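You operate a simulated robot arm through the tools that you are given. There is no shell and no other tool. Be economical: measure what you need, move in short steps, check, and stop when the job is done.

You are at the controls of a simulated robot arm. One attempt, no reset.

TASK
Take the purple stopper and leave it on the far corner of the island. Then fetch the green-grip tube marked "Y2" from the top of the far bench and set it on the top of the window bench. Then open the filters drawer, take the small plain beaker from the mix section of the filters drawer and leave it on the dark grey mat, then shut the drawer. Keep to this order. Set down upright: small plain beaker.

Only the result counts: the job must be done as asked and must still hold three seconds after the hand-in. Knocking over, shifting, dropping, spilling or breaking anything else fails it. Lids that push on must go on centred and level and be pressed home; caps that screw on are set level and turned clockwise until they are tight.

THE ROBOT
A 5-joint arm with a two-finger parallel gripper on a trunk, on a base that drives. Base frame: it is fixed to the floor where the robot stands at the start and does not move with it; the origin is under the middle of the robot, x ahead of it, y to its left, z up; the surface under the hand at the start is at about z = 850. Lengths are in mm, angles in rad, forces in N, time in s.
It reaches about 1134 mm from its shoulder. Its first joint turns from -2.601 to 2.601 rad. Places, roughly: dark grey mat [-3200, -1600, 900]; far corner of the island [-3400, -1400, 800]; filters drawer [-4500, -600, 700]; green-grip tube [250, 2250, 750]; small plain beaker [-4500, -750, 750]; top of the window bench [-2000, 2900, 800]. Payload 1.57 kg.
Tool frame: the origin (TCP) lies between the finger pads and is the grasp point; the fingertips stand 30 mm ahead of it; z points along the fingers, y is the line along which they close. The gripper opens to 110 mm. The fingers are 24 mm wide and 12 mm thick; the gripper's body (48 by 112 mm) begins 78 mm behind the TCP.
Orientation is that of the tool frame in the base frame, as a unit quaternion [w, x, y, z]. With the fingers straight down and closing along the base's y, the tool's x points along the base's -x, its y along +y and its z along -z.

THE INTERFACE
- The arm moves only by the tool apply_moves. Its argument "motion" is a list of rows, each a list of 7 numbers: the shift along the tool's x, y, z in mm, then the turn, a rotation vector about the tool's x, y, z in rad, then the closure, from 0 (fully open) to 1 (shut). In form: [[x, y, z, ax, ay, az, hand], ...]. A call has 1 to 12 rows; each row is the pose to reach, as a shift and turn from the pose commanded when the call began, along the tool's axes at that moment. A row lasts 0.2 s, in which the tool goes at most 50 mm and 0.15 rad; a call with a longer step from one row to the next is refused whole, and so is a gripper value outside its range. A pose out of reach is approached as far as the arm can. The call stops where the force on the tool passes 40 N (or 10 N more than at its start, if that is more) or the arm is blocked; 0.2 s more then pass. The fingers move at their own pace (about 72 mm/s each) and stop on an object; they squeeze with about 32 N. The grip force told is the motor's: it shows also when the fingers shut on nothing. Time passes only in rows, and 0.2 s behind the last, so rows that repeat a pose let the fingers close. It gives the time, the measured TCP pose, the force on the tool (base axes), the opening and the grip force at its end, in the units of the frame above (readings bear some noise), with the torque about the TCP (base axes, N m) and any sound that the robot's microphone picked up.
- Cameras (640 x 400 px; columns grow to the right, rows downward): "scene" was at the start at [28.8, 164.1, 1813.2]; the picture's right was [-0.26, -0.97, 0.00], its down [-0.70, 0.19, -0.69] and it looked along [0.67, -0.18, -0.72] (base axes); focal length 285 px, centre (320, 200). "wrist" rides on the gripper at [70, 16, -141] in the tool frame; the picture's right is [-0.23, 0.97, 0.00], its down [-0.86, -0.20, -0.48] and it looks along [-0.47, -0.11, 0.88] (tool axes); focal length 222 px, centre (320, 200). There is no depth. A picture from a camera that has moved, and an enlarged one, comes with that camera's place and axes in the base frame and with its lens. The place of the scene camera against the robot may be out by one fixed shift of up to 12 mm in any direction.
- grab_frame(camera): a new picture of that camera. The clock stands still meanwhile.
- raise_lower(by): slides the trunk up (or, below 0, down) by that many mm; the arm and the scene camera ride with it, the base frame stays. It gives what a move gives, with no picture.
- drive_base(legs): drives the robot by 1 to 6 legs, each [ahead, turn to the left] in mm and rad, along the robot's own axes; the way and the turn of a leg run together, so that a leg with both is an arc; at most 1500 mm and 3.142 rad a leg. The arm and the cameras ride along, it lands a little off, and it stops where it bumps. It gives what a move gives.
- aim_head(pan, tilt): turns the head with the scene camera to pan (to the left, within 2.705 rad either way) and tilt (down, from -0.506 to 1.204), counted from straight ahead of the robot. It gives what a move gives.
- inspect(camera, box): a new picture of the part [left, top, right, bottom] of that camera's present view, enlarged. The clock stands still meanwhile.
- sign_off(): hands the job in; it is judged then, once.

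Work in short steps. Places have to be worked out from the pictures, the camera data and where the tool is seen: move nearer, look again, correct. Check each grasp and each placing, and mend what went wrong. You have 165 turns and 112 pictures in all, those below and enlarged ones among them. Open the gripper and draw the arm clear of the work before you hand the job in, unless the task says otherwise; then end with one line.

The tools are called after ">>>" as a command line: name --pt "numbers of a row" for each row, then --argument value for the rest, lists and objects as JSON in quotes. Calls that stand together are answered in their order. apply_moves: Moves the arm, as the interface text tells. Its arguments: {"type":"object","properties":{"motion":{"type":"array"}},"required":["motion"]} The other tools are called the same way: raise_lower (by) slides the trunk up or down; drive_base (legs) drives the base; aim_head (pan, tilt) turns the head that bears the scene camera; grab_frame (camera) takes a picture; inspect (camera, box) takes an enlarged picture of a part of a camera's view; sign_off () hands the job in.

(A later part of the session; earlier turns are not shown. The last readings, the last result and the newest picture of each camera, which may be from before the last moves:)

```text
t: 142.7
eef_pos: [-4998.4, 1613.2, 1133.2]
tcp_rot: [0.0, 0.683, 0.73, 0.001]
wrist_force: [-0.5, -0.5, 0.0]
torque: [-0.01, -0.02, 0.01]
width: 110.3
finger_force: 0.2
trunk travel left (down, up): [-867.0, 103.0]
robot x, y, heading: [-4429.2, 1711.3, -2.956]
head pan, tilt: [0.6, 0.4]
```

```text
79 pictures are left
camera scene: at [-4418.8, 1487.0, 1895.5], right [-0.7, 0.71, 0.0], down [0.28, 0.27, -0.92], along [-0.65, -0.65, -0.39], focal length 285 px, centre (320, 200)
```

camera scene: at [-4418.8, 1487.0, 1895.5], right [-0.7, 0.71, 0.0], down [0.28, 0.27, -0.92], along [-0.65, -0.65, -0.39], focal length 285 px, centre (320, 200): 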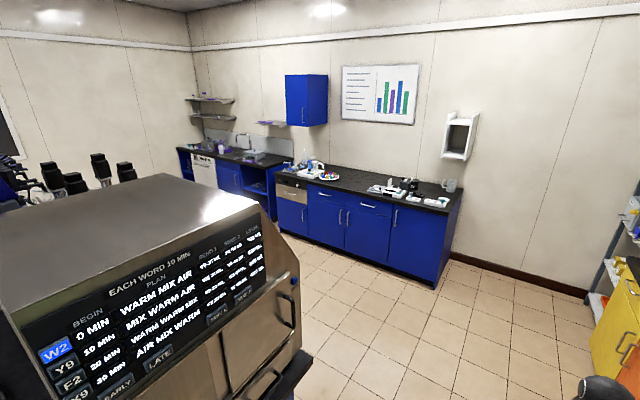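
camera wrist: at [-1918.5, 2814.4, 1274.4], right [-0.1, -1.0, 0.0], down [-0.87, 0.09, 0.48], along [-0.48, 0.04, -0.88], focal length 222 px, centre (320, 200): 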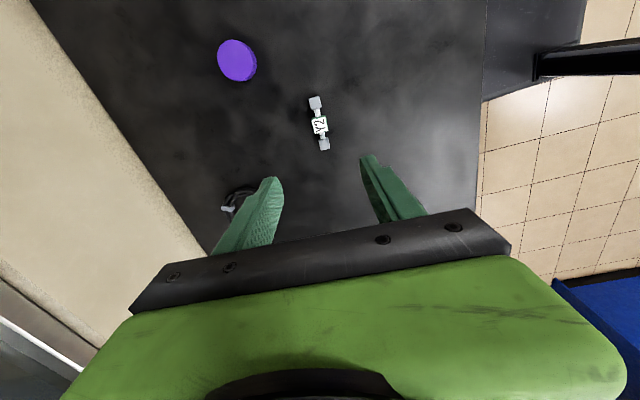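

The path continues clear. I'll drive on past the island's end and turn to look behind it.

>>> drive_base --legs '[[1150, 0], [0, 1.58]]'

>>> aim_head --pan 0.3 --tilt 0.45

>>> grab_frame --camera "scene"

```text
t: 152.4
eef_pos: [-5422.0, 925.6, 1133.9]
tcp_rot: [-0.001, -0.056, 0.998, 0.001]
wrist_force: [0.3, 0.3, 0.1]
torque: [0.04, 0.01, -0.02]
width: 110.2
finger_force: 0.0
trunk travel left (down, up): [-867.0, 103.0]
robot x, y, heading: [-5500.7, 1503.1, -1.358]
head pan, tilt: [0.6, 0.4]
```

```text
t: 153.2
eef_pos: [-5422.1, 927.9, 1133.8]
tcp_rot: [-0.001, -0.055, 0.998, 0.001]
wrist_force: [1.0, 0.9, 0.5]
torque: [-0.03, 0.02, -0.03]
width: 109.8
finger_force: 0.1
trunk travel left (down, up): [-867.0, 103.0]
robot x, y, heading: [-5500.1, 1501.8, -1.356]
head pan, tilt: [0.3, 0.45]
```

```text
78 pictures are left
camera scene: at [-5299.8, 1504.3, 1890.7], right [-0.87, -0.49, 0.0], down [-0.21, 0.38, -0.9], along [0.44, -0.78, -0.44], focal length 285 px, centre (320, 200)
```

scene: 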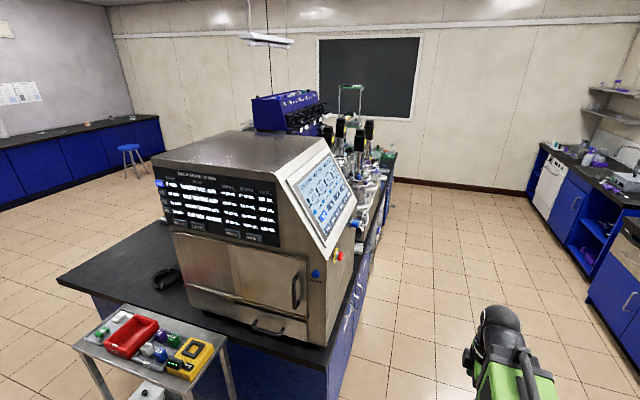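

The island's far face runs from about (-5000, 900) to (-4550, -1510). I'll drive along it to stand facing the filters drawer.

>>> drive_base --legs '[[0, -0.25], [1100, 0], [1050, 0], [0, 1.8]]'

>>> aim_head --pan 0.0 --tilt 0.6

>>> grab_frame --camera "scene"

```text
t: 169.0
eef_pos: [-5006.5, -548.2, 1134.3]
tcp_rot: [0.001, 0.74, -0.672, -0.001]
wrist_force: [-0.2, -0.7, 0.2]
torque: [0.07, 0.01, 0.01]
width: 109.8
finger_force: 0.0
trunk travel left (down, up): [-867.0, 103.0]
robot x, y, heading: [-5590.7, -570.9, 0.189]
head pan, tilt: [0.3, 0.45]
```

```text
t: 169.8
eef_pos: [-5005.8, -545.3, 1133.6]
tcp_rot: [0.0, 0.741, -0.671, 0.0]
wrist_force: [-1.0, -0.1, -0.7]
torque: [-0.01, -0.01, -0.01]
width: 110.1
finger_force: 0.1
trunk travel left (down, up): [-867.0, 103.0]
robot x, y, heading: [-5592.3, -568.7, 0.189]
head pan, tilt: [0.0, 0.6]
```

```text
77 pictures are left
camera scene: at [-5583.1, -392.0, 1877.2], right [0.19, -0.98, 0.0], down [-0.55, -0.11, -0.83], along [0.81, 0.15, -0.56], focal length 285 px, centre (320, 200)
```

scene: 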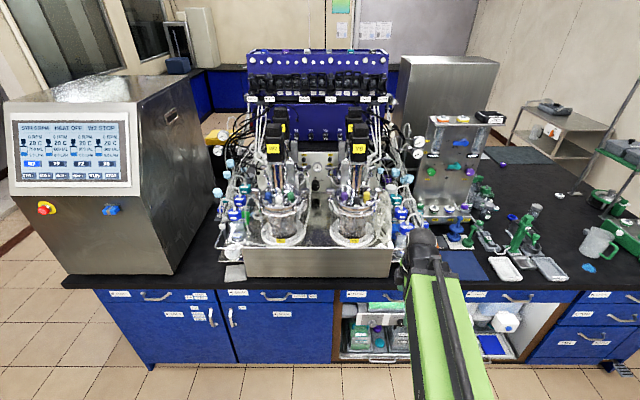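

A row of labelled drawers runs along the face. I'll zoom in to read the labels.

>>> inspect --camera "scene" --box '[230, 270, 430, 370]'

>>> inspect --camera "scene" --box '[440, 270, 640, 370]'

```text
3.20 times, centred on (330, 320) of scene
camera zoom: at [-5583.1, -392.0, 1877.2], right [0.19, -0.98, 0.0], down [-0.55, -0.11, -0.83], along [0.81, 0.15, -0.56], focal length 911 px, centre (288, -184)
```

zoom: 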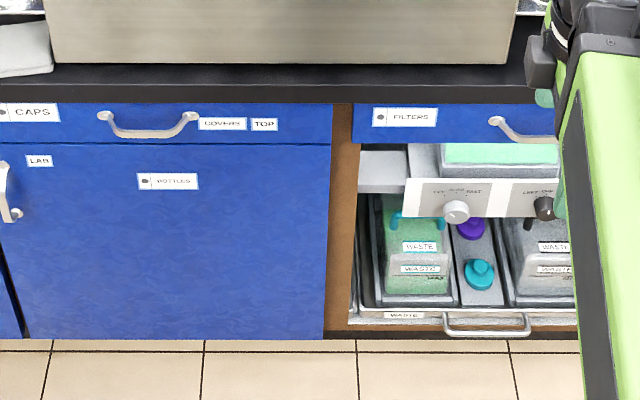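

```text
3.20 times, centred on (540, 320) of scene
camera zoom: at [-5583.1, -392.0, 1877.2], right [0.19, -0.98, 0.0], down [-0.55, -0.11, -0.83], along [0.81, 0.15, -0.56], focal length 911 px, centre (-384, -184)
```

zoom: 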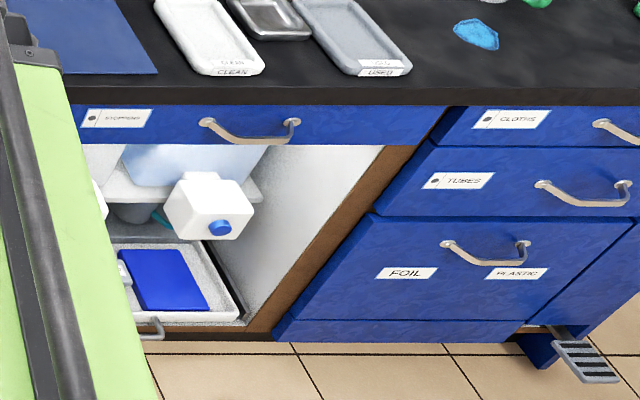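

The filters drawer's handle is at about y = -597, z = 770, partly hidden by the arm. I'll shift the robot right by backing off at an angle so the drawer is straight ahead.

>>> drive_base --legs '[[0, 0.5], [-390, 0], [0, -0.5]]'

>>> apply_moves --pt "0 0 0 0.15 0 0 0" --pt "0 0 0 0.3 0 0 0" --pt "0 0 0 0.45 0 0 0" --pt "0 0 0 0.6 0 0 0" --pt "0 0 0 0.75 0 0 0" --pt "0 0 0 0.9 0 0 0" --pt "0 0 0 1.05 0 0 0" --pt "0 0 0 1.2 0 0 0" --pt "0 0 0 1.35 0 0 0" --pt "0 0 0 1.5 0 0 0" --pt "0 0 0 1.57 0 0 0" --pt "0 0 0 1.57 0 0 0"

>>> grab_frame --camera "scene"

```text
t: 175.0
eef_pos: [-5309.5, -796.5, 1133.2]
tcp_rot: [0.001, 0.738, -0.675, 0.0]
wrist_force: [0.7, 0.5, 0.2]
torque: [-0.03, -0.02, 0.0]
width: 109.9
finger_force: 0.1
trunk travel left (down, up): [-867.0, 103.0]
robot x, y, heading: [-5892.9, -829.3, 0.18]
head pan, tilt: [0.0, 0.6]
```

```text
t: 177.6
eef_pos: [-5084.2, -796.6, 1369.9]
tcp_rot: [-0.518, 0.524, -0.48, 0.476]
wrist_force: [-0.5, -0.8, 0.3]
torque: [-0.02, 0.01, 0.0]
width: 109.8
finger_force: 0.1
out of reach, approached as far as the arm can: row 1, 2, 3, 4, 5, 6, 7, 8, 9, 10, 11, 12
trunk travel left (down, up): [-867.0, 103.0]
robot x, y, heading: [-5893.0, -831.5, 0.182]
head pan, tilt: [0.0, 0.6]
```

```text
74 pictures are left
camera scene: at [-5883.1, -653.6, 1877.2], right [0.18, -0.98, 0.0], down [-0.56, -0.1, -0.83], along [0.81, 0.15, -0.56], focal length 285 px, centre (320, 200)
```

scene: 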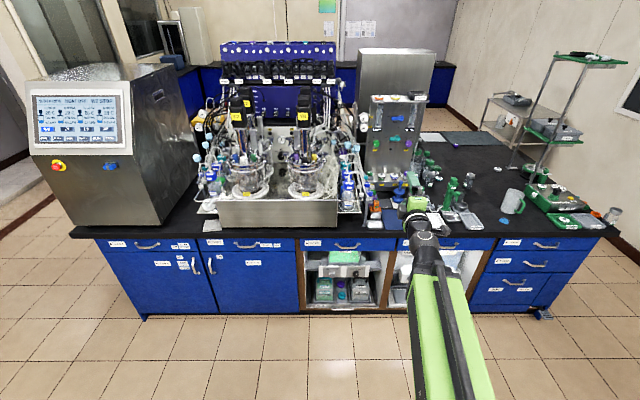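

The robot is now lined up: the handle is near (-4730, -597, 780), bearing 0.2 rad. I'll zoom on it.

>>> inspect --camera "scene" --box '[296, 225, 408, 295]'

>>> grab_frame --camera "wrist"

```text
5.71 times, centred on (352, 260) of scene
camera zoom: at [-5883.1, -653.6, 1877.2], right [0.18, -0.98, 0.0], down [-0.56, -0.1, -0.83], along [0.81, 0.15, -0.56], focal length 1627 px, centre (137, -143)
```

zoom: 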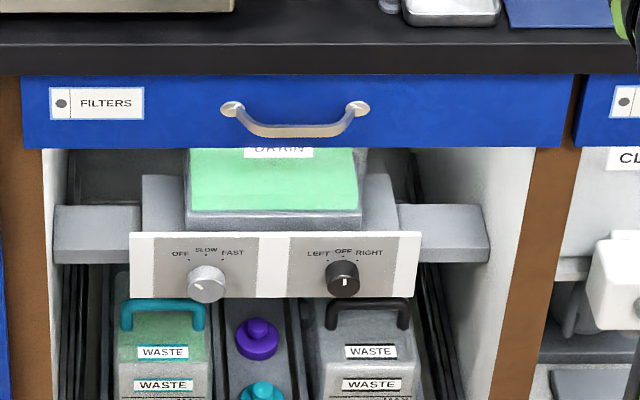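

```text
72 pictures are left
camera wrist: at [-5218.2, -877.4, 1353.8], right [-0.03, 0.23, -0.97], down [-0.55, 0.81, 0.2], along [0.84, 0.54, 0.1], focal length 222 px, centre (320, 200)
```

wrist: 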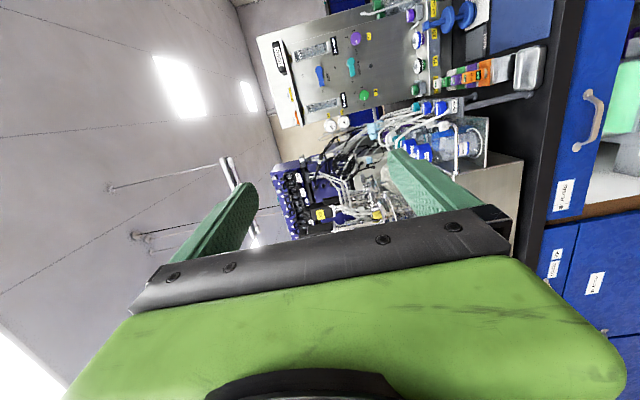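

The handle bar stands about 40 mm off the drawer face, near (-4720, -596, 760). I'll swing the arm in line with the handle and lower the trunk towards its height.

>>> apply_moves --pt "-43 0 -1 0 -0.04 0 0" --pt "-86 0 -3 0 -0.08 0 0" --pt "-128 0 -4 0 -0.115 0 0" --pt "-128 0 -4 0 -0.115 0 0"

>>> raise_lower --by -590

>>> grab_frame --camera "scene"

>>> grab_frame --camera "wrist"

```text
t: 178.6
eef_pos: [-5094.1, -674.4, 1370.4]
tcp_rot: [-0.546, 0.55, -0.448, 0.446]
wrist_force: [-0.1, 0.4, 0.8]
torque: [-0.03, 0.0, -0.01]
width: 110.1
finger_force: 0.1
out of reach, approached as far as the arm can: row 1, 2, 3, 4
trunk travel left (down, up): [-867.0, 103.0]
robot x, y, heading: [-5895.1, -831.0, 0.18]
head pan, tilt: [0.0, 0.6]
```

```text
refused: -590 is not a number from -400 to 400
```

```text
71 pictures are left
camera scene: at [-5883.1, -654.0, 1877.3], right [0.18, -0.98, 0.0], down [-0.56, -0.1, -0.83], along [0.81, 0.15, -0.56], focal length 285 px, centre (320, 200)
```

scene: 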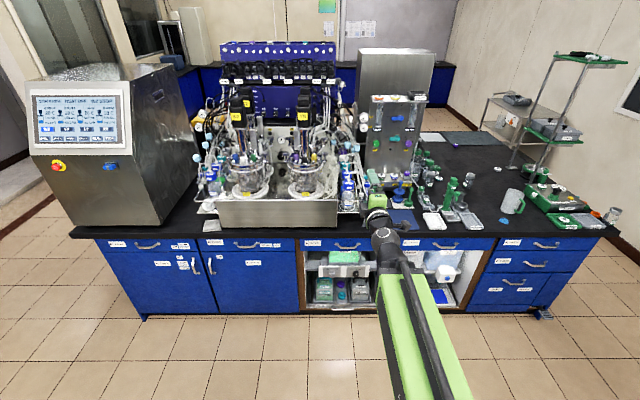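

```text
70 pictures are left
camera wrist: at [-5217.1, -771.4, 1354.3], right [-0.05, 0.22, -0.97], down [-0.64, 0.74, 0.2], along [0.77, 0.63, 0.1], focal length 222 px, centre (320, 200)
```

wrist: 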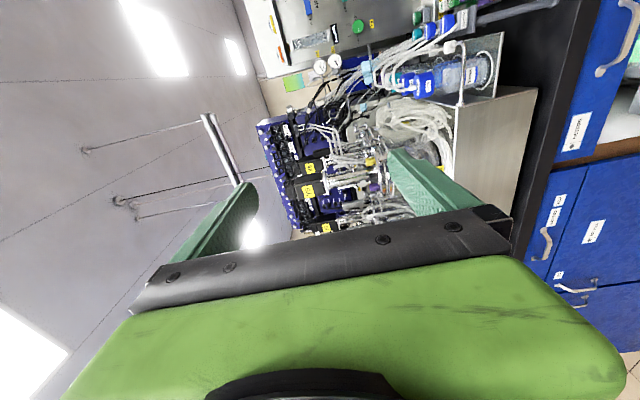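

The lowering limit is 400 per call, so I'll lower in two parts.

>>> raise_lower --by -400

>>> raise_lower --by -205

>>> grab_frame --camera "scene"

>>> grab_frame --camera "wrist"

```text
t: 182.5
eef_pos: [-5093.8, -675.3, 969.7]
tcp_rot: [-0.547, 0.55, -0.448, 0.445]
wrist_force: [0.0, -0.5, 0.3]
torque: [0.0, -0.01, 0.01]
width: 110.0
finger_force: 0.2
trunk travel left (down, up): [-467.0, 503.0]
robot x, y, heading: [-5895.4, -828.3, 0.181]
head pan, tilt: [0.0, 0.6]
```

```text
t: 184.7
eef_pos: [-5092.1, -674.6, 766.5]
tcp_rot: [-0.547, 0.55, -0.447, 0.445]
wrist_force: [0.4, 0.4, 0.3]
torque: [0.01, 0.01, 0.02]
width: 109.9
finger_force: 0.0
trunk travel left (down, up): [-262.0, 708.0]
robot x, y, heading: [-5893.9, -832.8, 0.18]
head pan, tilt: [0.0, 0.6]
```

```text
69 pictures are left
camera scene: at [-5883.1, -653.6, 1272.3], right [0.18, -0.98, 0.0], down [-0.56, -0.1, -0.83], along [0.81, 0.15, -0.56], focal length 285 px, centre (320, 200)
```

scene: 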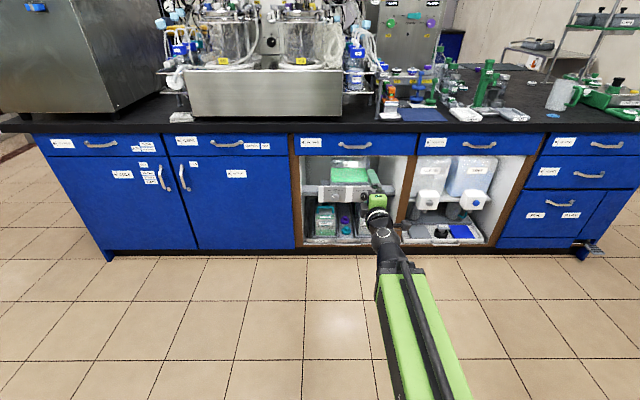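

```text
68 pictures are left
camera wrist: at [-5217.0, -771.4, 749.3], right [-0.05, 0.22, -0.97], down [-0.64, 0.74, 0.2], along [0.77, 0.63, 0.1], focal length 222 px, centre (320, 200)
```

wrist: 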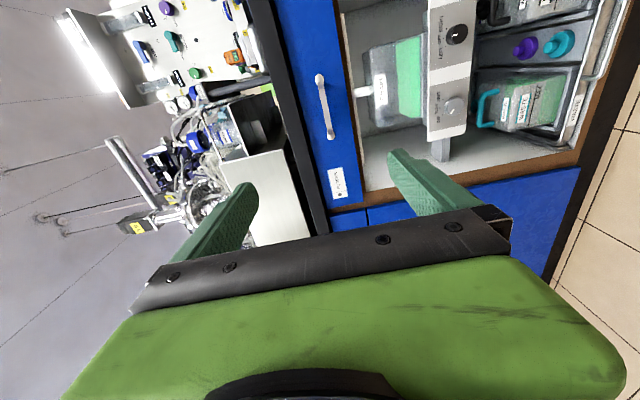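

Triangulation gives the bar at about x -4705, y -610, z 755. I'll drive 230 closer and look again with the wrist camera.

>>> drive_base --legs '[[230, 0]]'

>>> grab_frame --camera "wrist"

>>> grab_frame --camera "scene"

```text
t: 186.4
eef_pos: [-4866.0, -634.2, 765.8]
tcp_rot: [-0.547, 0.55, -0.448, 0.445]
wrist_force: [0.7, -0.2, 1.1]
torque: [-0.02, 0.01, 0.0]
width: 110.0
finger_force: 0.0
trunk travel left (down, up): [-262.0, 708.0]
robot x, y, heading: [-5670.6, -789.4, 0.179]
head pan, tilt: [0.0, 0.6]
```

```text
67 pictures are left
camera wrist: at [-4990.6, -730.0, 749.3], right [-0.05, 0.22, -0.97], down [-0.64, 0.74, 0.2], along [0.77, 0.63, 0.1], focal length 222 px, centre (320, 200)
```

wrist: 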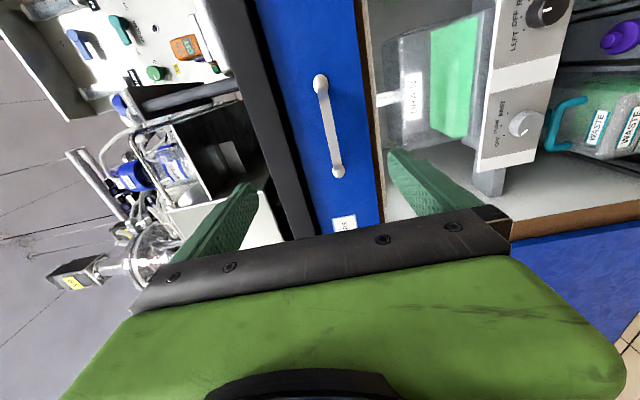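

```text
66 pictures are left
camera scene: at [-5656.7, -612.5, 1272.3], right [0.18, -0.98, 0.0], down [-0.56, -0.1, -0.83], along [0.81, 0.15, -0.56], focal length 285 px, centre (320, 200)
```

scene: 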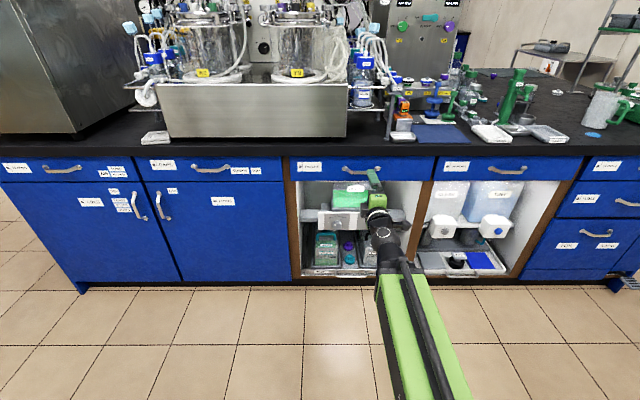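

The bar is about 150 ahead at z≈750, with the counter lip just above it. I'll narrow the fingers to about 50 mm, drop 16 and advance 90 before rechecking.

>>> apply_moves --pt "0 8 0 0 0 0 0.3" --pt "0 16 0 0 0 0 0.55" --pt "1 16 40 0 0 0 0.55" --pt "2 16 75 0 0 0 0.55" --pt "2 16 90 0 0 0 0.55" --pt "2 16 90 0 0 0 0.55"

>>> grab_frame --camera "wrist"

>>> inspect --camera "scene" --box '[290, 140, 450, 240]'

```text
t: 187.8
eef_pos: [-4779.2, -615.1, 764.4]
tcp_rot: [-0.546, 0.551, -0.448, 0.445]
wrist_force: [-0.3, -1.5, -0.2]
torque: [0.03, -0.01, -0.01]
width: 49.7
finger_force: 0.1
out of reach, approached as far as the arm can: row 1, 2, 3, 4, 5, 6
trunk travel left (down, up): [-262.0, 708.0]
robot x, y, heading: [-5668.2, -789.6, 0.176]
head pan, tilt: [0.0, 0.6]
```

```text
65 pictures are left
camera wrist: at [-4902.5, -712.0, 749.0], right [-0.05, 0.22, -0.97], down [-0.64, 0.74, 0.2], along [0.77, 0.63, 0.1], focal length 222 px, centre (320, 200)
```

wrist: 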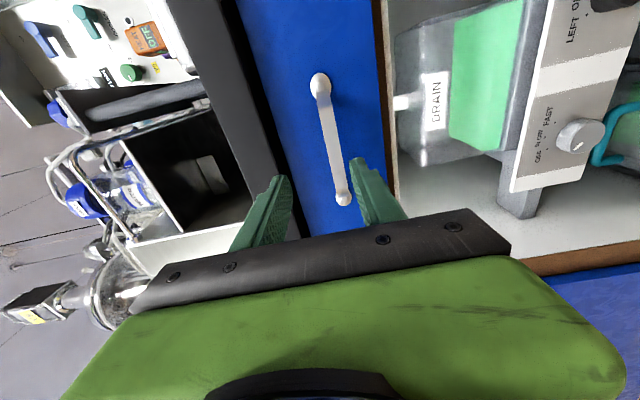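

```text
4.00 times, centred on (370, 190) of scene
camera zoom: at [-5656.5, -612.4, 1272.2], right [0.18, -0.98, 0.0], down [-0.56, -0.1, -0.83], along [0.81, 0.15, -0.56], focal length 1139 px, centre (120, 240)
```

zoom: 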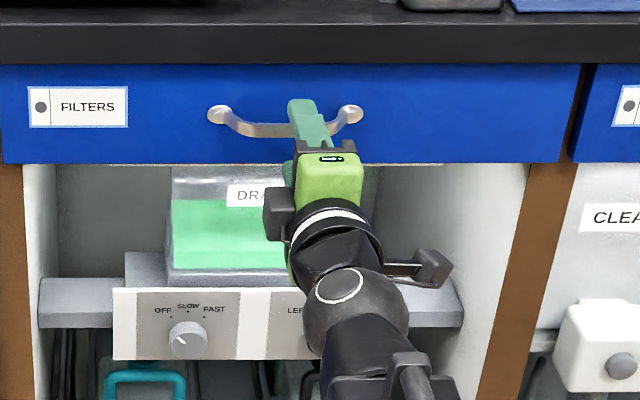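

The arm can't drop at this reach, so I'll lower the trunk 16, then shift 14 left and advance about 48 to straddle the bar.

>>> raise_lower --by -16

>>> apply_moves --pt "-14 0 10 0 0 0 0.55" --pt "-14 0 30 0 0 0 0.55" --pt "-14 0 48 0 0 0 0.55" --pt "-14 0 48 0 0 0 0.55"

>>> grab_frame --camera "wrist"

>>> inspect --camera "scene" --box '[310, 140, 430, 215]'

```text
t: 188.4
eef_pos: [-4778.6, -616.0, 748.7]
tcp_rot: [-0.547, 0.55, -0.448, 0.445]
wrist_force: [-0.4, -0.2, 0.0]
torque: [0.01, 0.01, -0.02]
width: 49.3
finger_force: 0.1
trunk travel left (down, up): [-246.0, 724.0]
robot x, y, heading: [-5665.9, -789.6, 0.181]
head pan, tilt: [0.0, 0.6]
```

```text
t: 189.4
eef_pos: [-4734.6, -593.6, 748.5]
tcp_rot: [-0.546, 0.551, -0.448, 0.445]
wrist_force: [0.3, 0.1, 0.5]
torque: [0.0, -0.01, 0.01]
width: 49.6
finger_force: 0.1
out of reach, approached as far as the arm can: row 1, 2
trunk travel left (down, up): [-246.0, 724.0]
robot x, y, heading: [-5664.9, -791.1, 0.18]
head pan, tilt: [0.0, 0.6]
```

```text
63 pictures are left
camera wrist: at [-4859.2, -689.3, 732.9], right [-0.05, 0.22, -0.97], down [-0.64, 0.74, 0.2], along [0.77, 0.63, 0.1], focal length 222 px, centre (320, 200)
```

wrist: 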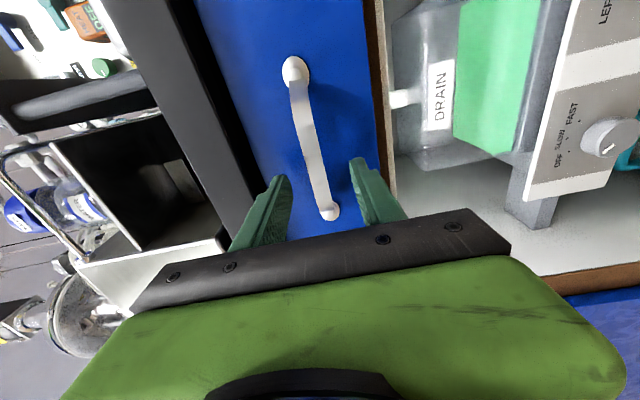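

```text
5.33 times, centred on (370, 178) of scene
camera zoom: at [-5656.5, -612.4, 1256.2], right [0.18, -0.98, 0.0], down [-0.56, -0.1, -0.83], along [0.81, 0.15, -0.56], focal length 1519 px, centre (53, 320)
```

zoom: 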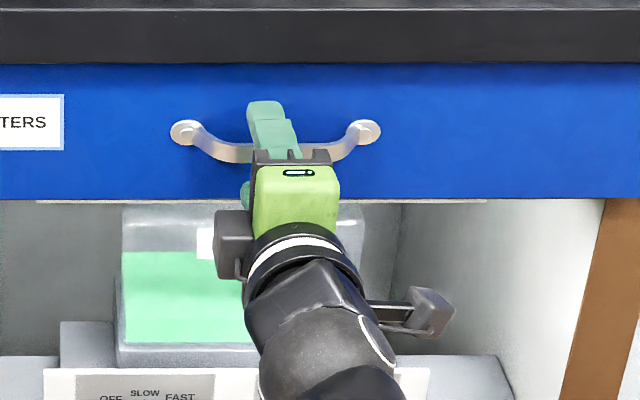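

The fingers straddle the bar, and the scene view shows the upper finger past it. I'll close on the handle.

>>> apply_moves --pt "0 0 0 0 0 0 0.8" --pt "0 0 0 0 0 0 1" --pt "0 0 0 0 0 0 1" --pt "0 0 0 0 0 0 1"

```text
t: 190.4
eef_pos: [-4735.9, -593.3, 749.4]
tcp_rot: [-0.546, 0.55, -0.449, 0.444]
wrist_force: [1.4, 0.6, 4.6]
torque: [0.05, -0.1, 0.23]
width: 10.1
finger_force: 28.1
trunk travel left (down, up): [-246.0, 724.0]
robot x, y, heading: [-5669.0, -789.2, 0.18]
head pan, tilt: [0.0, 0.6]
```

The handle is gripped at 10 mm. I'll pull by reversing 120 to test it.

>>> drive_base --legs '[[-120, 0]]'

>>> grab_frame --camera "scene"

```text
t: 191.7
eef_pos: [-4856.8, -615.0, 749.2]
tcp_rot: [-0.546, 0.551, -0.449, 0.445]
wrist_force: [1.4, 3.2, 3.6]
torque: [0.09, -0.08, 0.21]
width: 10.0
finger_force: 27.3
trunk travel left (down, up): [-246.0, 724.0]
robot x, y, heading: [-5788.7, -812.2, 0.179]
head pan, tilt: [0.0, 0.6]
```

```text
61 pictures are left
camera scene: at [-5778.7, -634.6, 1256.3], right [0.18, -0.98, 0.0], down [-0.56, -0.1, -0.83], along [0.81, 0.15, -0.56], focal length 285 px, centre (320, 200)
```

scene: 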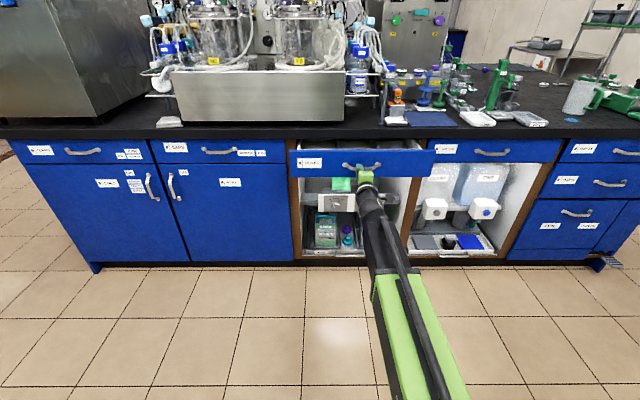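

The drawer is coming out. I'll pull another 170 and look inside.

>>> drive_base --legs '[[-170, 0]]'

>>> grab_frame --camera "scene"

```text
t: 193.2
eef_pos: [-5027.5, -647.4, 748.9]
tcp_rot: [-0.546, 0.55, -0.448, 0.445]
wrist_force: [-0.1, -8.0, 3.7]
torque: [0.0, -0.06, -0.16]
width: 9.8
finger_force: 28.4
trunk travel left (down, up): [-246.0, 724.0]
robot x, y, heading: [-5958.3, -843.3, 0.183]
head pan, tilt: [0.0, 0.6]
```

```text
60 pictures are left
camera scene: at [-5949.3, -666.2, 1256.4], right [0.18, -0.98, 0.0], down [-0.56, -0.1, -0.83], along [0.81, 0.15, -0.56], focal length 285 px, centre (320, 200)
```

scene: 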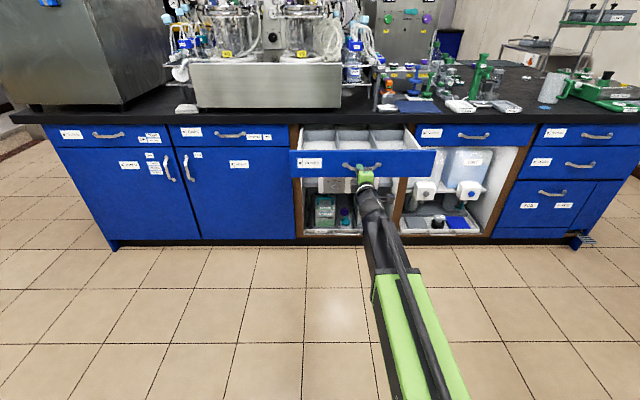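

The drawer is open about 290, with three sections. I'll release the handle, back off and raise the trunk to look in.

>>> apply_moves --pt "0 0 0 0 0 0 0.8" --pt "0 0 0 0 0 0 0.55" --pt "0 0 0 0 0 0 0.55" --pt "0 0 -40 0 0 0 0.55" --pt "0 0 -80 0 0 0 0.55"

>>> drive_base --legs '[[-60, 0]]'

>>> raise_lower --by 390

>>> raise_lower --by 250

>>> grab_frame --camera "scene"

```text
t: 194.4
eef_pos: [-5104.4, -663.8, 748.7]
tcp_rot: [-0.545, 0.55, -0.449, 0.445]
wrist_force: [0.4, 0.4, -0.2]
torque: [0.02, 0.0, 0.0]
width: 49.5
finger_force: 0.1
trunk travel left (down, up): [-246.0, 724.0]
robot x, y, heading: [-5960.3, -842.5, 0.184]
head pan, tilt: [0.0, 0.6]
```

```text
t: 195.3
eef_pos: [-5164.0, -672.1, 750.4]
tcp_rot: [-0.546, 0.55, -0.448, 0.445]
wrist_force: [0.6, -0.4, 0.8]
torque: [-0.01, -0.01, 0.04]
width: 49.6
finger_force: 0.1
trunk travel left (down, up): [-246.0, 724.0]
robot x, y, heading: [-6017.4, -855.9, 0.182]
head pan, tilt: [0.0, 0.6]
```

```text
t: 199.1
eef_pos: [-5164.4, -672.3, 1139.0]
tcp_rot: [-0.546, 0.55, -0.448, 0.445]
wrist_force: [0.5, 0.0, -0.2]
torque: [-0.01, 0.02, 0.02]
width: 49.6
finger_force: 0.1
trunk travel left (down, up): [-636.0, 334.0]
robot x, y, heading: [-6016.5, -853.2, 0.179]
head pan, tilt: [0.0, 0.6]
```

```text
t: 201.7
eef_pos: [-5165.2, -672.1, 1389.6]
tcp_rot: [-0.546, 0.55, -0.449, 0.445]
wrist_force: [-0.6, 0.7, 0.8]
torque: [-0.03, 0.01, 0.02]
width: 49.5
finger_force: 0.1
trunk travel left (down, up): [-886.0, 84.0]
robot x, y, heading: [-6022.0, -849.0, 0.181]
head pan, tilt: [0.0, 0.6]
```

```text
59 pictures are left
camera scene: at [-6008.8, -676.4, 1896.2], right [0.18, -0.98, 0.0], down [-0.56, -0.1, -0.83], along [0.81, 0.15, -0.56], focal length 285 px, centre (320, 200)
```

scene: 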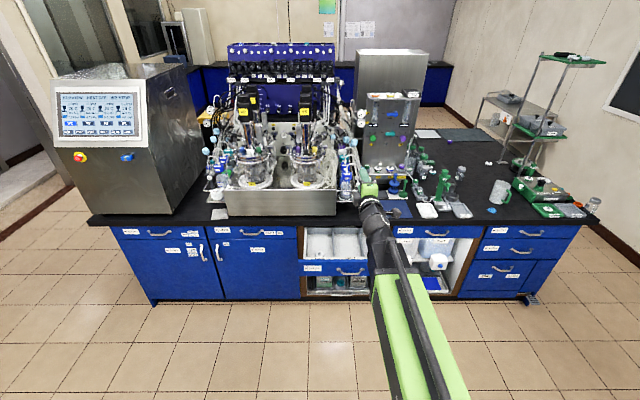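

The arm hides the right section. I'll turn the hand back to pointing down, then move it over the drawer for a wrist view.

>>> apply_moves --pt "0 0 0 -0.15 0 0 0" --pt "0 0 0 -0.3 0 0 0" --pt "0 0 0 -0.45 0 0 0" --pt "0 0 0 -0.6 0 0 0" --pt "0 0 0 -0.75 0 0 0" --pt "0 0 0 -0.9 0 0 0" --pt "0 0 0 -1.05 0 0 0" --pt "0 0 0 -1.2 0 0 0" --pt "0 0 0 -1.35 0 0 0" --pt "0 0 0 -1.5 0 0 0" --pt "0 0 0 -1.57 0 0 0" --pt "0 0 0 -1.57 0 0 0"

>>> grab_frame --camera "wrist"

>>> grab_frame --camera "scene"

```text
t: 204.3
eef_pos: [-5165.8, -668.6, 1152.1]
tcp_rot: [0.002, 0.776, -0.631, -0.002]
wrist_force: [0.6, -0.2, 0.1]
torque: [0.04, 0.0, 0.02]
width: 109.8
finger_force: 0.0
out of reach, approached as far as the arm can: row 1, 2, 3, 4, 5, 6, 7, 8, 9, 10, 11, 12
trunk travel left (down, up): [-886.0, 84.0]
robot x, y, heading: [-6022.7, -852.5, 0.175]
head pan, tilt: [0.0, 0.6]
```

```text
58 pictures are left
camera wrist: at [-5166.0, -738.7, 1293.5], right [-1.0, 0.02, 0.01], down [0.03, 0.88, 0.48], along [0.01, 0.48, -0.88], focal length 222 px, centre (320, 200)
```

wrist: 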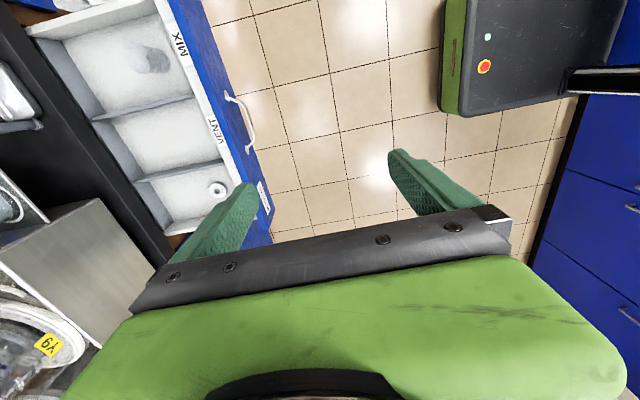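

```text
57 pictures are left
camera scene: at [-6008.7, -676.4, 1896.2], right [0.18, -0.98, 0.0], down [-0.56, -0.1, -0.83], along [0.81, 0.15, -0.56], focal length 285 px, centre (320, 200)
```

scene: 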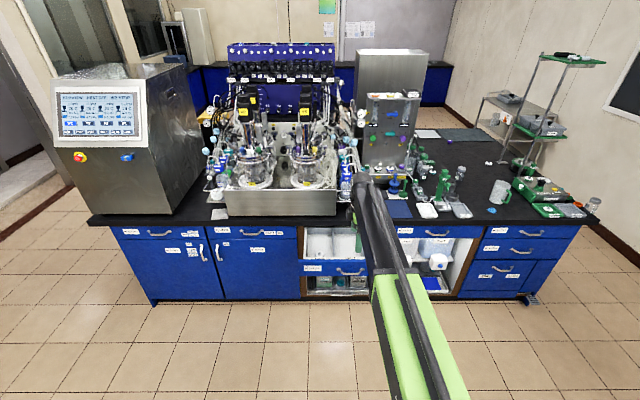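

The MIX section, with something like a glass beaker in it, is visible in the wrist view. I'll zoom in.

>>> inspect --camera "wrist" --box '[20, 0, 260, 150]'

```text
2.67 times, centred on (140, 75) of wrist
camera zoom: at [-5166.0, -738.7, 1293.5], right [-1.0, 0.02, 0.01], down [0.03, 0.88, 0.48], along [0.01, 0.48, -0.88], focal length 592 px, centre (800, 533)
```

zoom: 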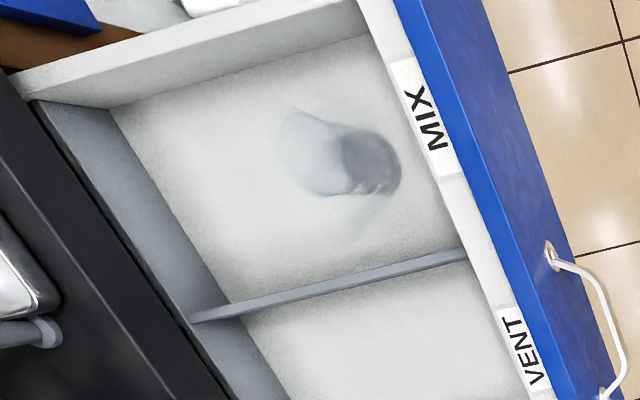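

The beaker's base is at about (-4812, -783), roughly 70 mm tall, inside MIX. I'll swing the arm to that bearing and drive forward 400 to be above it.

>>> apply_moves --pt "44 19 0 0 0 0 0" --pt "87 38 0 0 0 0 0" --pt "131 58 0 0 0 0 0" --pt "174 77 0 0 0 0 0" --pt "174 77 0 0 0 0 0"

>>> drive_base --legs '[[330, 0]]'

>>> grab_frame --camera "wrist"

>>> grab_frame --camera "scene"

```text
t: 205.5
eef_pos: [-5209.8, -856.8, 1152.8]
tcp_rot: [0.002, 0.775, -0.632, -0.003]
wrist_force: [0.4, 0.5, 0.9]
torque: [-0.01, 0.01, -0.04]
width: 110.1
finger_force: 0.0
out of reach, approached as far as the arm can: row 4, 5
trunk travel left (down, up): [-886.0, 84.0]
robot x, y, heading: [-6019.3, -851.9, 0.179]
head pan, tilt: [0.0, 0.6]
```

```text
t: 207.6
eef_pos: [-4888.9, -802.0, 1152.8]
tcp_rot: [0.003, 0.774, -0.633, -0.002]
wrist_force: [0.2, 0.3, -0.2]
torque: [-0.01, -0.03, -0.01]
width: 109.9
finger_force: 0.0
trunk travel left (down, up): [-886.0, 84.0]
robot x, y, heading: [-5697.6, -794.4, 0.173]
head pan, tilt: [0.0, 0.6]
```

```text
55 pictures are left
camera wrist: at [-4889.5, -873.2, 1292.8], right [-1.0, 0.03, 0.01], down [0.03, 0.88, 0.48], along [0.01, 0.48, -0.88], focal length 222 px, centre (320, 200)
```

wrist: 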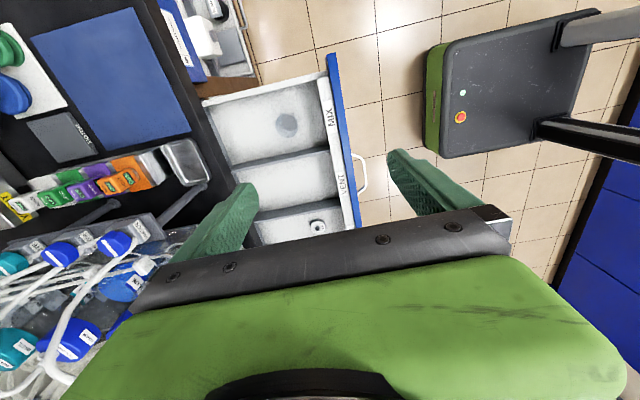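

```text
54 pictures are left
camera scene: at [-5687.5, -618.1, 1896.2], right [0.17, -0.98, 0.0], down [-0.56, -0.1, -0.82], along [0.81, 0.14, -0.57], focal length 285 px, centre (320, 200)
```

scene: 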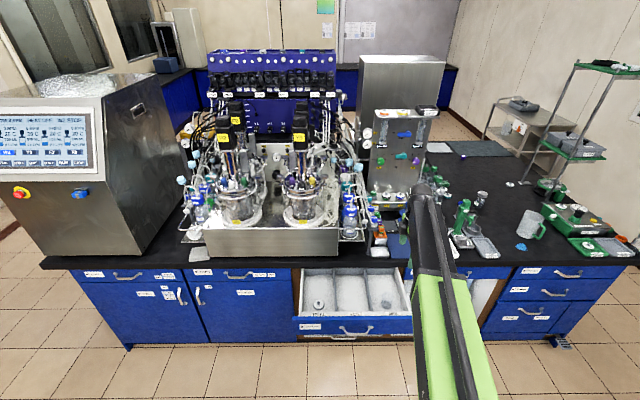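

The beaker reads about (-4806, -776). I'll zoom in to confirm its outline.

>>> inspect --camera "wrist" --box '[220, 75, 340, 150]'

>>> inspect --camera "scene" --box '[290, 260, 418, 340]'

```text
5.33 times, centred on (280, 112) of wrist
camera zoom: at [-4889.5, -873.2, 1292.8], right [-1.0, 0.03, 0.01], down [0.03, 0.88, 0.48], along [0.01, 0.48, -0.88], focal length 1185 px, centre (533, 667)
```

zoom: 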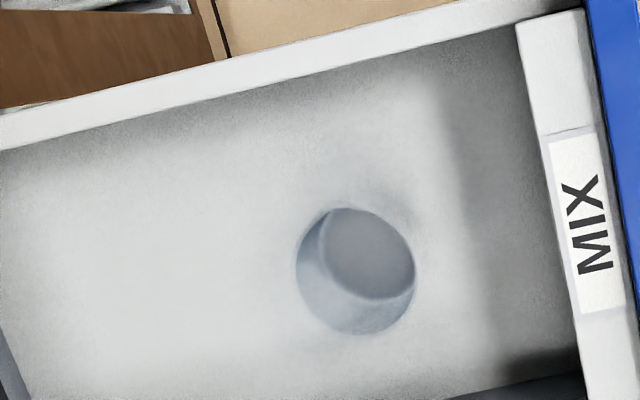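

```text
5.00 times, centred on (354, 300) of scene
camera zoom: at [-5687.5, -618.1, 1896.2], right [0.17, -0.98, 0.0], down [-0.56, -0.1, -0.82], along [0.81, 0.14, -0.57], focal length 1424 px, centre (150, -300)
```

zoom: 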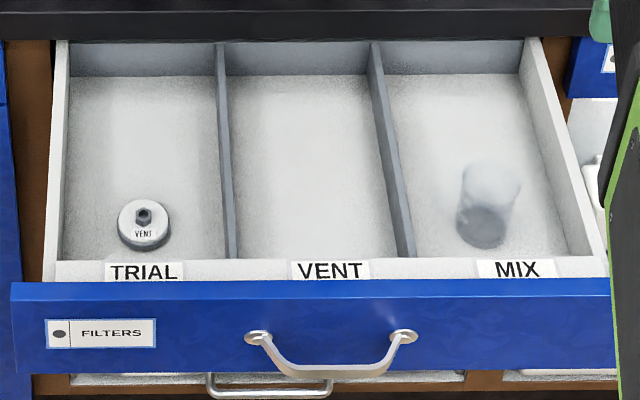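

The beaker's base is at (-4810, -779), about 50 mm wide and 58 tall, clear of the section walls. I'll move above it and lower part way.

>>> apply_moves --pt "-3 -41 0 0 0 0 0.05" --pt "-7 -82 0 0 0 0 0.09" --pt "-7 -82 0 0 0 0 0.09"

>>> raise_lower --by -270

>>> grab_frame --camera "wrist"

```text
t: 208.4
eef_pos: [-4810.6, -781.7, 1153.0]
tcp_rot: [0.002, 0.774, -0.633, -0.002]
wrist_force: [-0.2, 0.3, -0.3]
torque: [-0.02, 0.02, 0.0]
width: 100.2
finger_force: 0.0
trunk travel left (down, up): [-886.0, 84.0]
robot x, y, heading: [-5699.7, -791.0, 0.175]
head pan, tilt: [0.0, 0.6]
```

```text
t: 211.2
eef_pos: [-4811.3, -781.7, 883.5]
tcp_rot: [0.002, 0.774, -0.633, -0.002]
wrist_force: [-0.1, -0.4, -0.2]
torque: [-0.01, -0.01, -0.01]
width: 100.2
finger_force: 0.0
trunk travel left (down, up): [-616.0, 354.0]
robot x, y, heading: [-5702.1, -794.3, 0.176]
head pan, tilt: [0.0, 0.6]
```

```text
51 pictures are left
camera wrist: at [-4811.4, -852.0, 1023.5], right [-1.0, 0.03, 0.01], down [0.03, 0.88, 0.48], along [0.01, 0.48, -0.88], focal length 222 px, centre (320, 200)
```

wrist: 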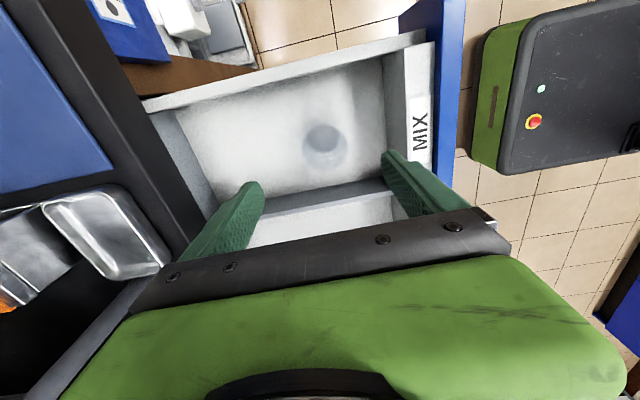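

It's well centred. I'll lower 122 more and look again before the last bit.

>>> raise_lower --by -122

>>> grab_frame --camera "wrist"

>>> inspect --camera "scene" --box '[290, 60, 450, 160]'

```text
t: 212.7
eef_pos: [-4812.3, -781.0, 761.3]
tcp_rot: [0.004, 0.774, -0.633, -0.002]
wrist_force: [-0.1, -0.3, -0.3]
torque: [-0.01, -0.04, 0.01]
width: 100.1
finger_force: 0.1
trunk travel left (down, up): [-494.0, 476.0]
robot x, y, heading: [-5702.3, -796.8, 0.171]
head pan, tilt: [0.0, 0.6]
```

```text
50 pictures are left
camera wrist: at [-4811.4, -852.0, 901.5], right [-1.0, 0.03, 0.01], down [0.03, 0.88, 0.48], along [0.01, 0.48, -0.88], focal length 222 px, centre (320, 200)
```

wrist: 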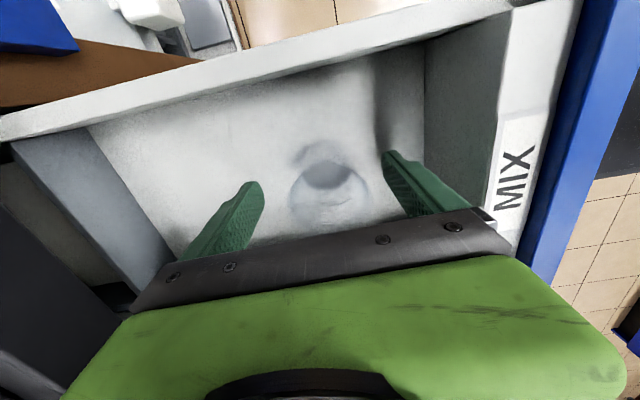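

```text
4.00 times, centred on (370, 110) of scene
camera zoom: at [-5689.1, -618.4, 1504.3], right [0.17, -0.98, 0.0], down [-0.56, -0.1, -0.83], along [0.81, 0.14, -0.56], focal length 1139 px, centre (120, 560)
```

zoom: 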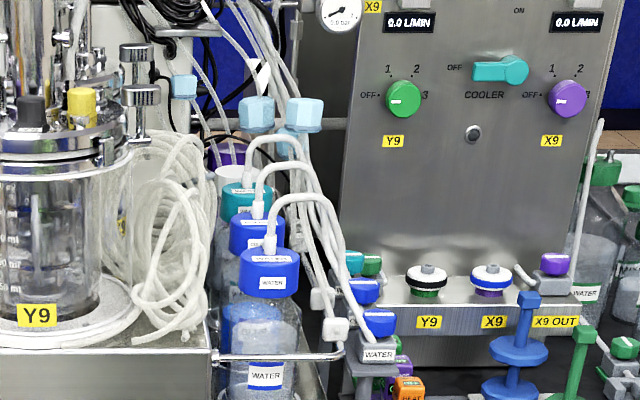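

The rim is near z 762 and the base near 718. I'll lower 9 more, to tips at about 722, and close gently.

>>> raise_lower --by -9

>>> apply_moves --pt "0 0 0 0 0 0 0.25" --pt "0 0 0 0 0 0 0.4" --pt "0 0 0 0 0 0 0.6" --pt "0 0 0 0 0 0 0.8" --pt "0 0 0 0 0 0 0.8" --pt "0 0 0 0 0 0 0.8"

>>> grab_frame --camera "wrist"

```text
t: 213.3
eef_pos: [-4811.1, -781.8, 753.1]
tcp_rot: [0.002, 0.773, -0.634, -0.002]
wrist_force: [0.8, 0.9, 0.5]
torque: [-0.03, 0.0, 0.0]
width: 100.1
finger_force: 0.1
trunk travel left (down, up): [-485.0, 485.0]
robot x, y, heading: [-5699.2, -798.8, 0.174]
head pan, tilt: [0.0, 0.6]
```

```text
t: 214.7
eef_pos: [-4809.8, -781.2, 752.1]
tcp_rot: [0.002, 0.774, -0.633, -0.002]
wrist_force: [0.0, -0.9, -0.1]
torque: [0.02, -0.03, 0.01]
width: 48.0
finger_force: 32.0
trunk travel left (down, up): [-485.0, 485.0]
robot x, y, heading: [-5700.2, -793.1, 0.176]
head pan, tilt: [0.0, 0.6]
```

```text
48 pictures are left
camera wrist: at [-4811.4, -852.0, 892.5], right [-1.0, 0.03, 0.01], down [0.03, 0.88, 0.48], along [0.01, 0.48, -0.88], focal length 222 px, centre (320, 200)
```

wrist: 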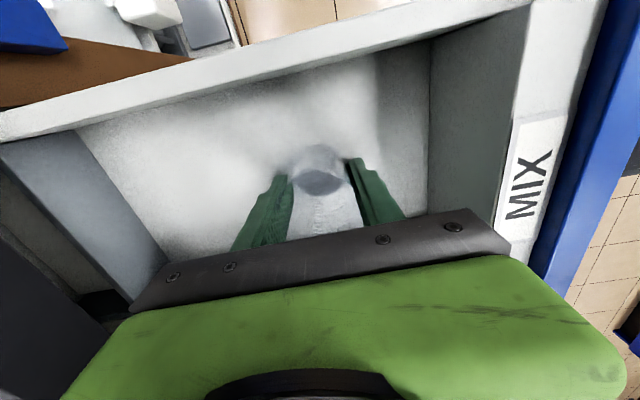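

The beaker is gripped at 48 mm. I'll lift it out, check it, then back away.

>>> raise_lower --by 30

>>> raise_lower --by 370

>>> grab_frame --camera "wrist"

>>> grab_frame --camera "scene"

```text
t: 215.4
eef_pos: [-4811.9, -781.3, 781.3]
tcp_rot: [0.003, 0.773, -0.634, -0.002]
wrist_force: [-0.2, -0.2, -0.1]
torque: [0.0, -0.02, 0.01]
width: 47.9
finger_force: 32.4
trunk travel left (down, up): [-515.0, 455.0]
robot x, y, heading: [-5698.1, -795.9, 0.173]
head pan, tilt: [0.0, 0.6]
```

```text
t: 219.0
eef_pos: [-4810.7, -781.7, 1151.3]
tcp_rot: [0.003, 0.774, -0.633, -0.002]
wrist_force: [0.4, 0.2, 0.0]
torque: [0.01, -0.02, -0.02]
width: 48.1
finger_force: 31.9
trunk travel left (down, up): [-885.0, 85.0]
robot x, y, heading: [-5698.3, -796.0, 0.17]
head pan, tilt: [0.0, 0.6]
```

```text
47 pictures are left
camera wrist: at [-4811.4, -852.0, 1292.4], right [-1.0, 0.03, 0.01], down [0.03, 0.88, 0.48], along [0.01, 0.48, -0.88], focal length 222 px, centre (320, 200)
```

wrist: 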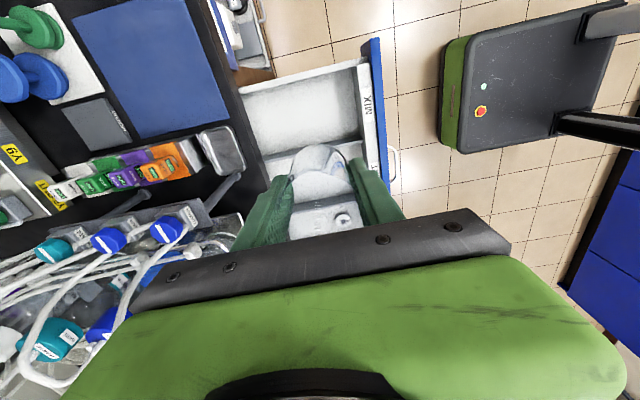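

```text
46 pictures are left
camera scene: at [-5688.9, -618.3, 1895.2], right [0.17, -0.98, 0.0], down [-0.56, -0.1, -0.83], along [0.81, 0.14, -0.56], focal length 285 px, centre (320, 200)
```

scene: 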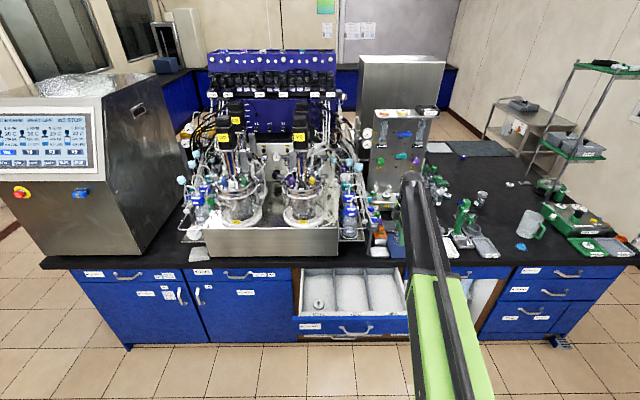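

The beaker is held and the MIX section is empty. I'll retract the arm, back off, and drive round the island's left end by the wall aisle to reach the mat.

>>> apply_moves --pt "-9 46 0 0 0 0 0.8" --pt "-18 91 0 0 0 0 0.8" --pt "-27 137 0 0 0 0 0.8" --pt "-36 182 0 0 0 0 0.8" --pt "-46 228 0 0 0 0 0.8" --pt "-54 270 0 0 0 0 0.8"

>>> drive_base --legs '[[-300, 0], [0, -1.25]]'

>>> grab_frame --camera "scene"

```text
t: 220.4
eef_pos: [-5086.6, -784.3, 1152.3]
tcp_rot: [0.002, 0.775, -0.632, -0.002]
wrist_force: [0.0, 0.1, 0.1]
torque: [0.0, 0.02, 0.0]
width: 48.2
finger_force: 31.7
out of reach, approached as far as the arm can: row 3, 4
trunk travel left (down, up): [-885.0, 85.0]
robot x, y, heading: [-5699.7, -796.0, 0.173]
head pan, tilt: [0.0, 0.6]
```

```text
t: 225.6
eef_pos: [-5804.5, -1425.3, 1153.3]
tcp_rot: [-0.001, -0.251, 0.968, 0.003]
wrist_force: [0.4, 1.1, 0.1]
torque: [-0.03, 0.03, 0.03]
width: 47.9
finger_force: 32.1
trunk travel left (down, up): [-885.0, 85.0]
robot x, y, heading: [-6032.3, -860.1, -1.086]
head pan, tilt: [0.0, 0.6]
```

```text
45 pictures are left
camera scene: at [-5856.8, -812.5, 1895.0], right [-0.89, -0.47, 0.0], down [-0.26, 0.5, -0.83], along [0.38, -0.73, -0.56], focal length 285 px, centre (320, 200)
```

scene: 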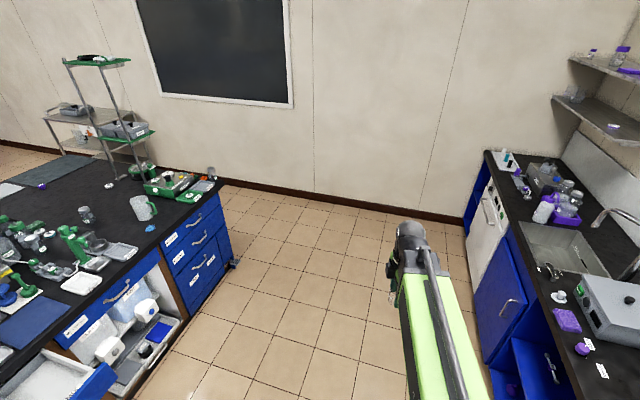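

The left aisle is open, about 1150 wide. I'll drive down it to stand opposite the mat.

>>> drive_base --legs '[[0, 0.026], [1000, 0], [950, 0], [0, 1.135], [1000, 0]]'

>>> grab_frame --camera "scene"

```text
t: 243.3
eef_pos: [-3464.2, -2486.6, 1151.7]
tcp_rot: [0.003, 0.742, -0.67, -0.003]
wrist_force: [0.0, 0.5, -1.5]
torque: [-0.01, 0.01, -0.01]
width: 48.0
finger_force: 32.3
trunk travel left (down, up): [-885.0, 85.0]
robot x, y, heading: [-4075.9, -2468.3, 0.072]
head pan, tilt: [0.0, 0.6]
```

```text
44 pictures are left
camera scene: at [-4043.8, -2293.6, 1895.2], right [0.07, -1.0, 0.0], down [-0.56, -0.04, -0.82], along [0.82, 0.06, -0.57], focal length 285 px, centre (320, 200)
```

scene: 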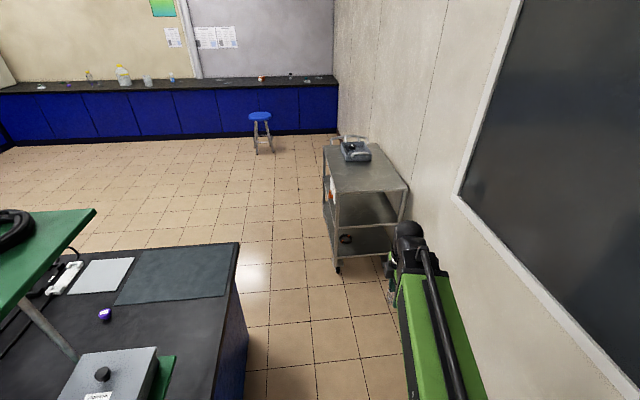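

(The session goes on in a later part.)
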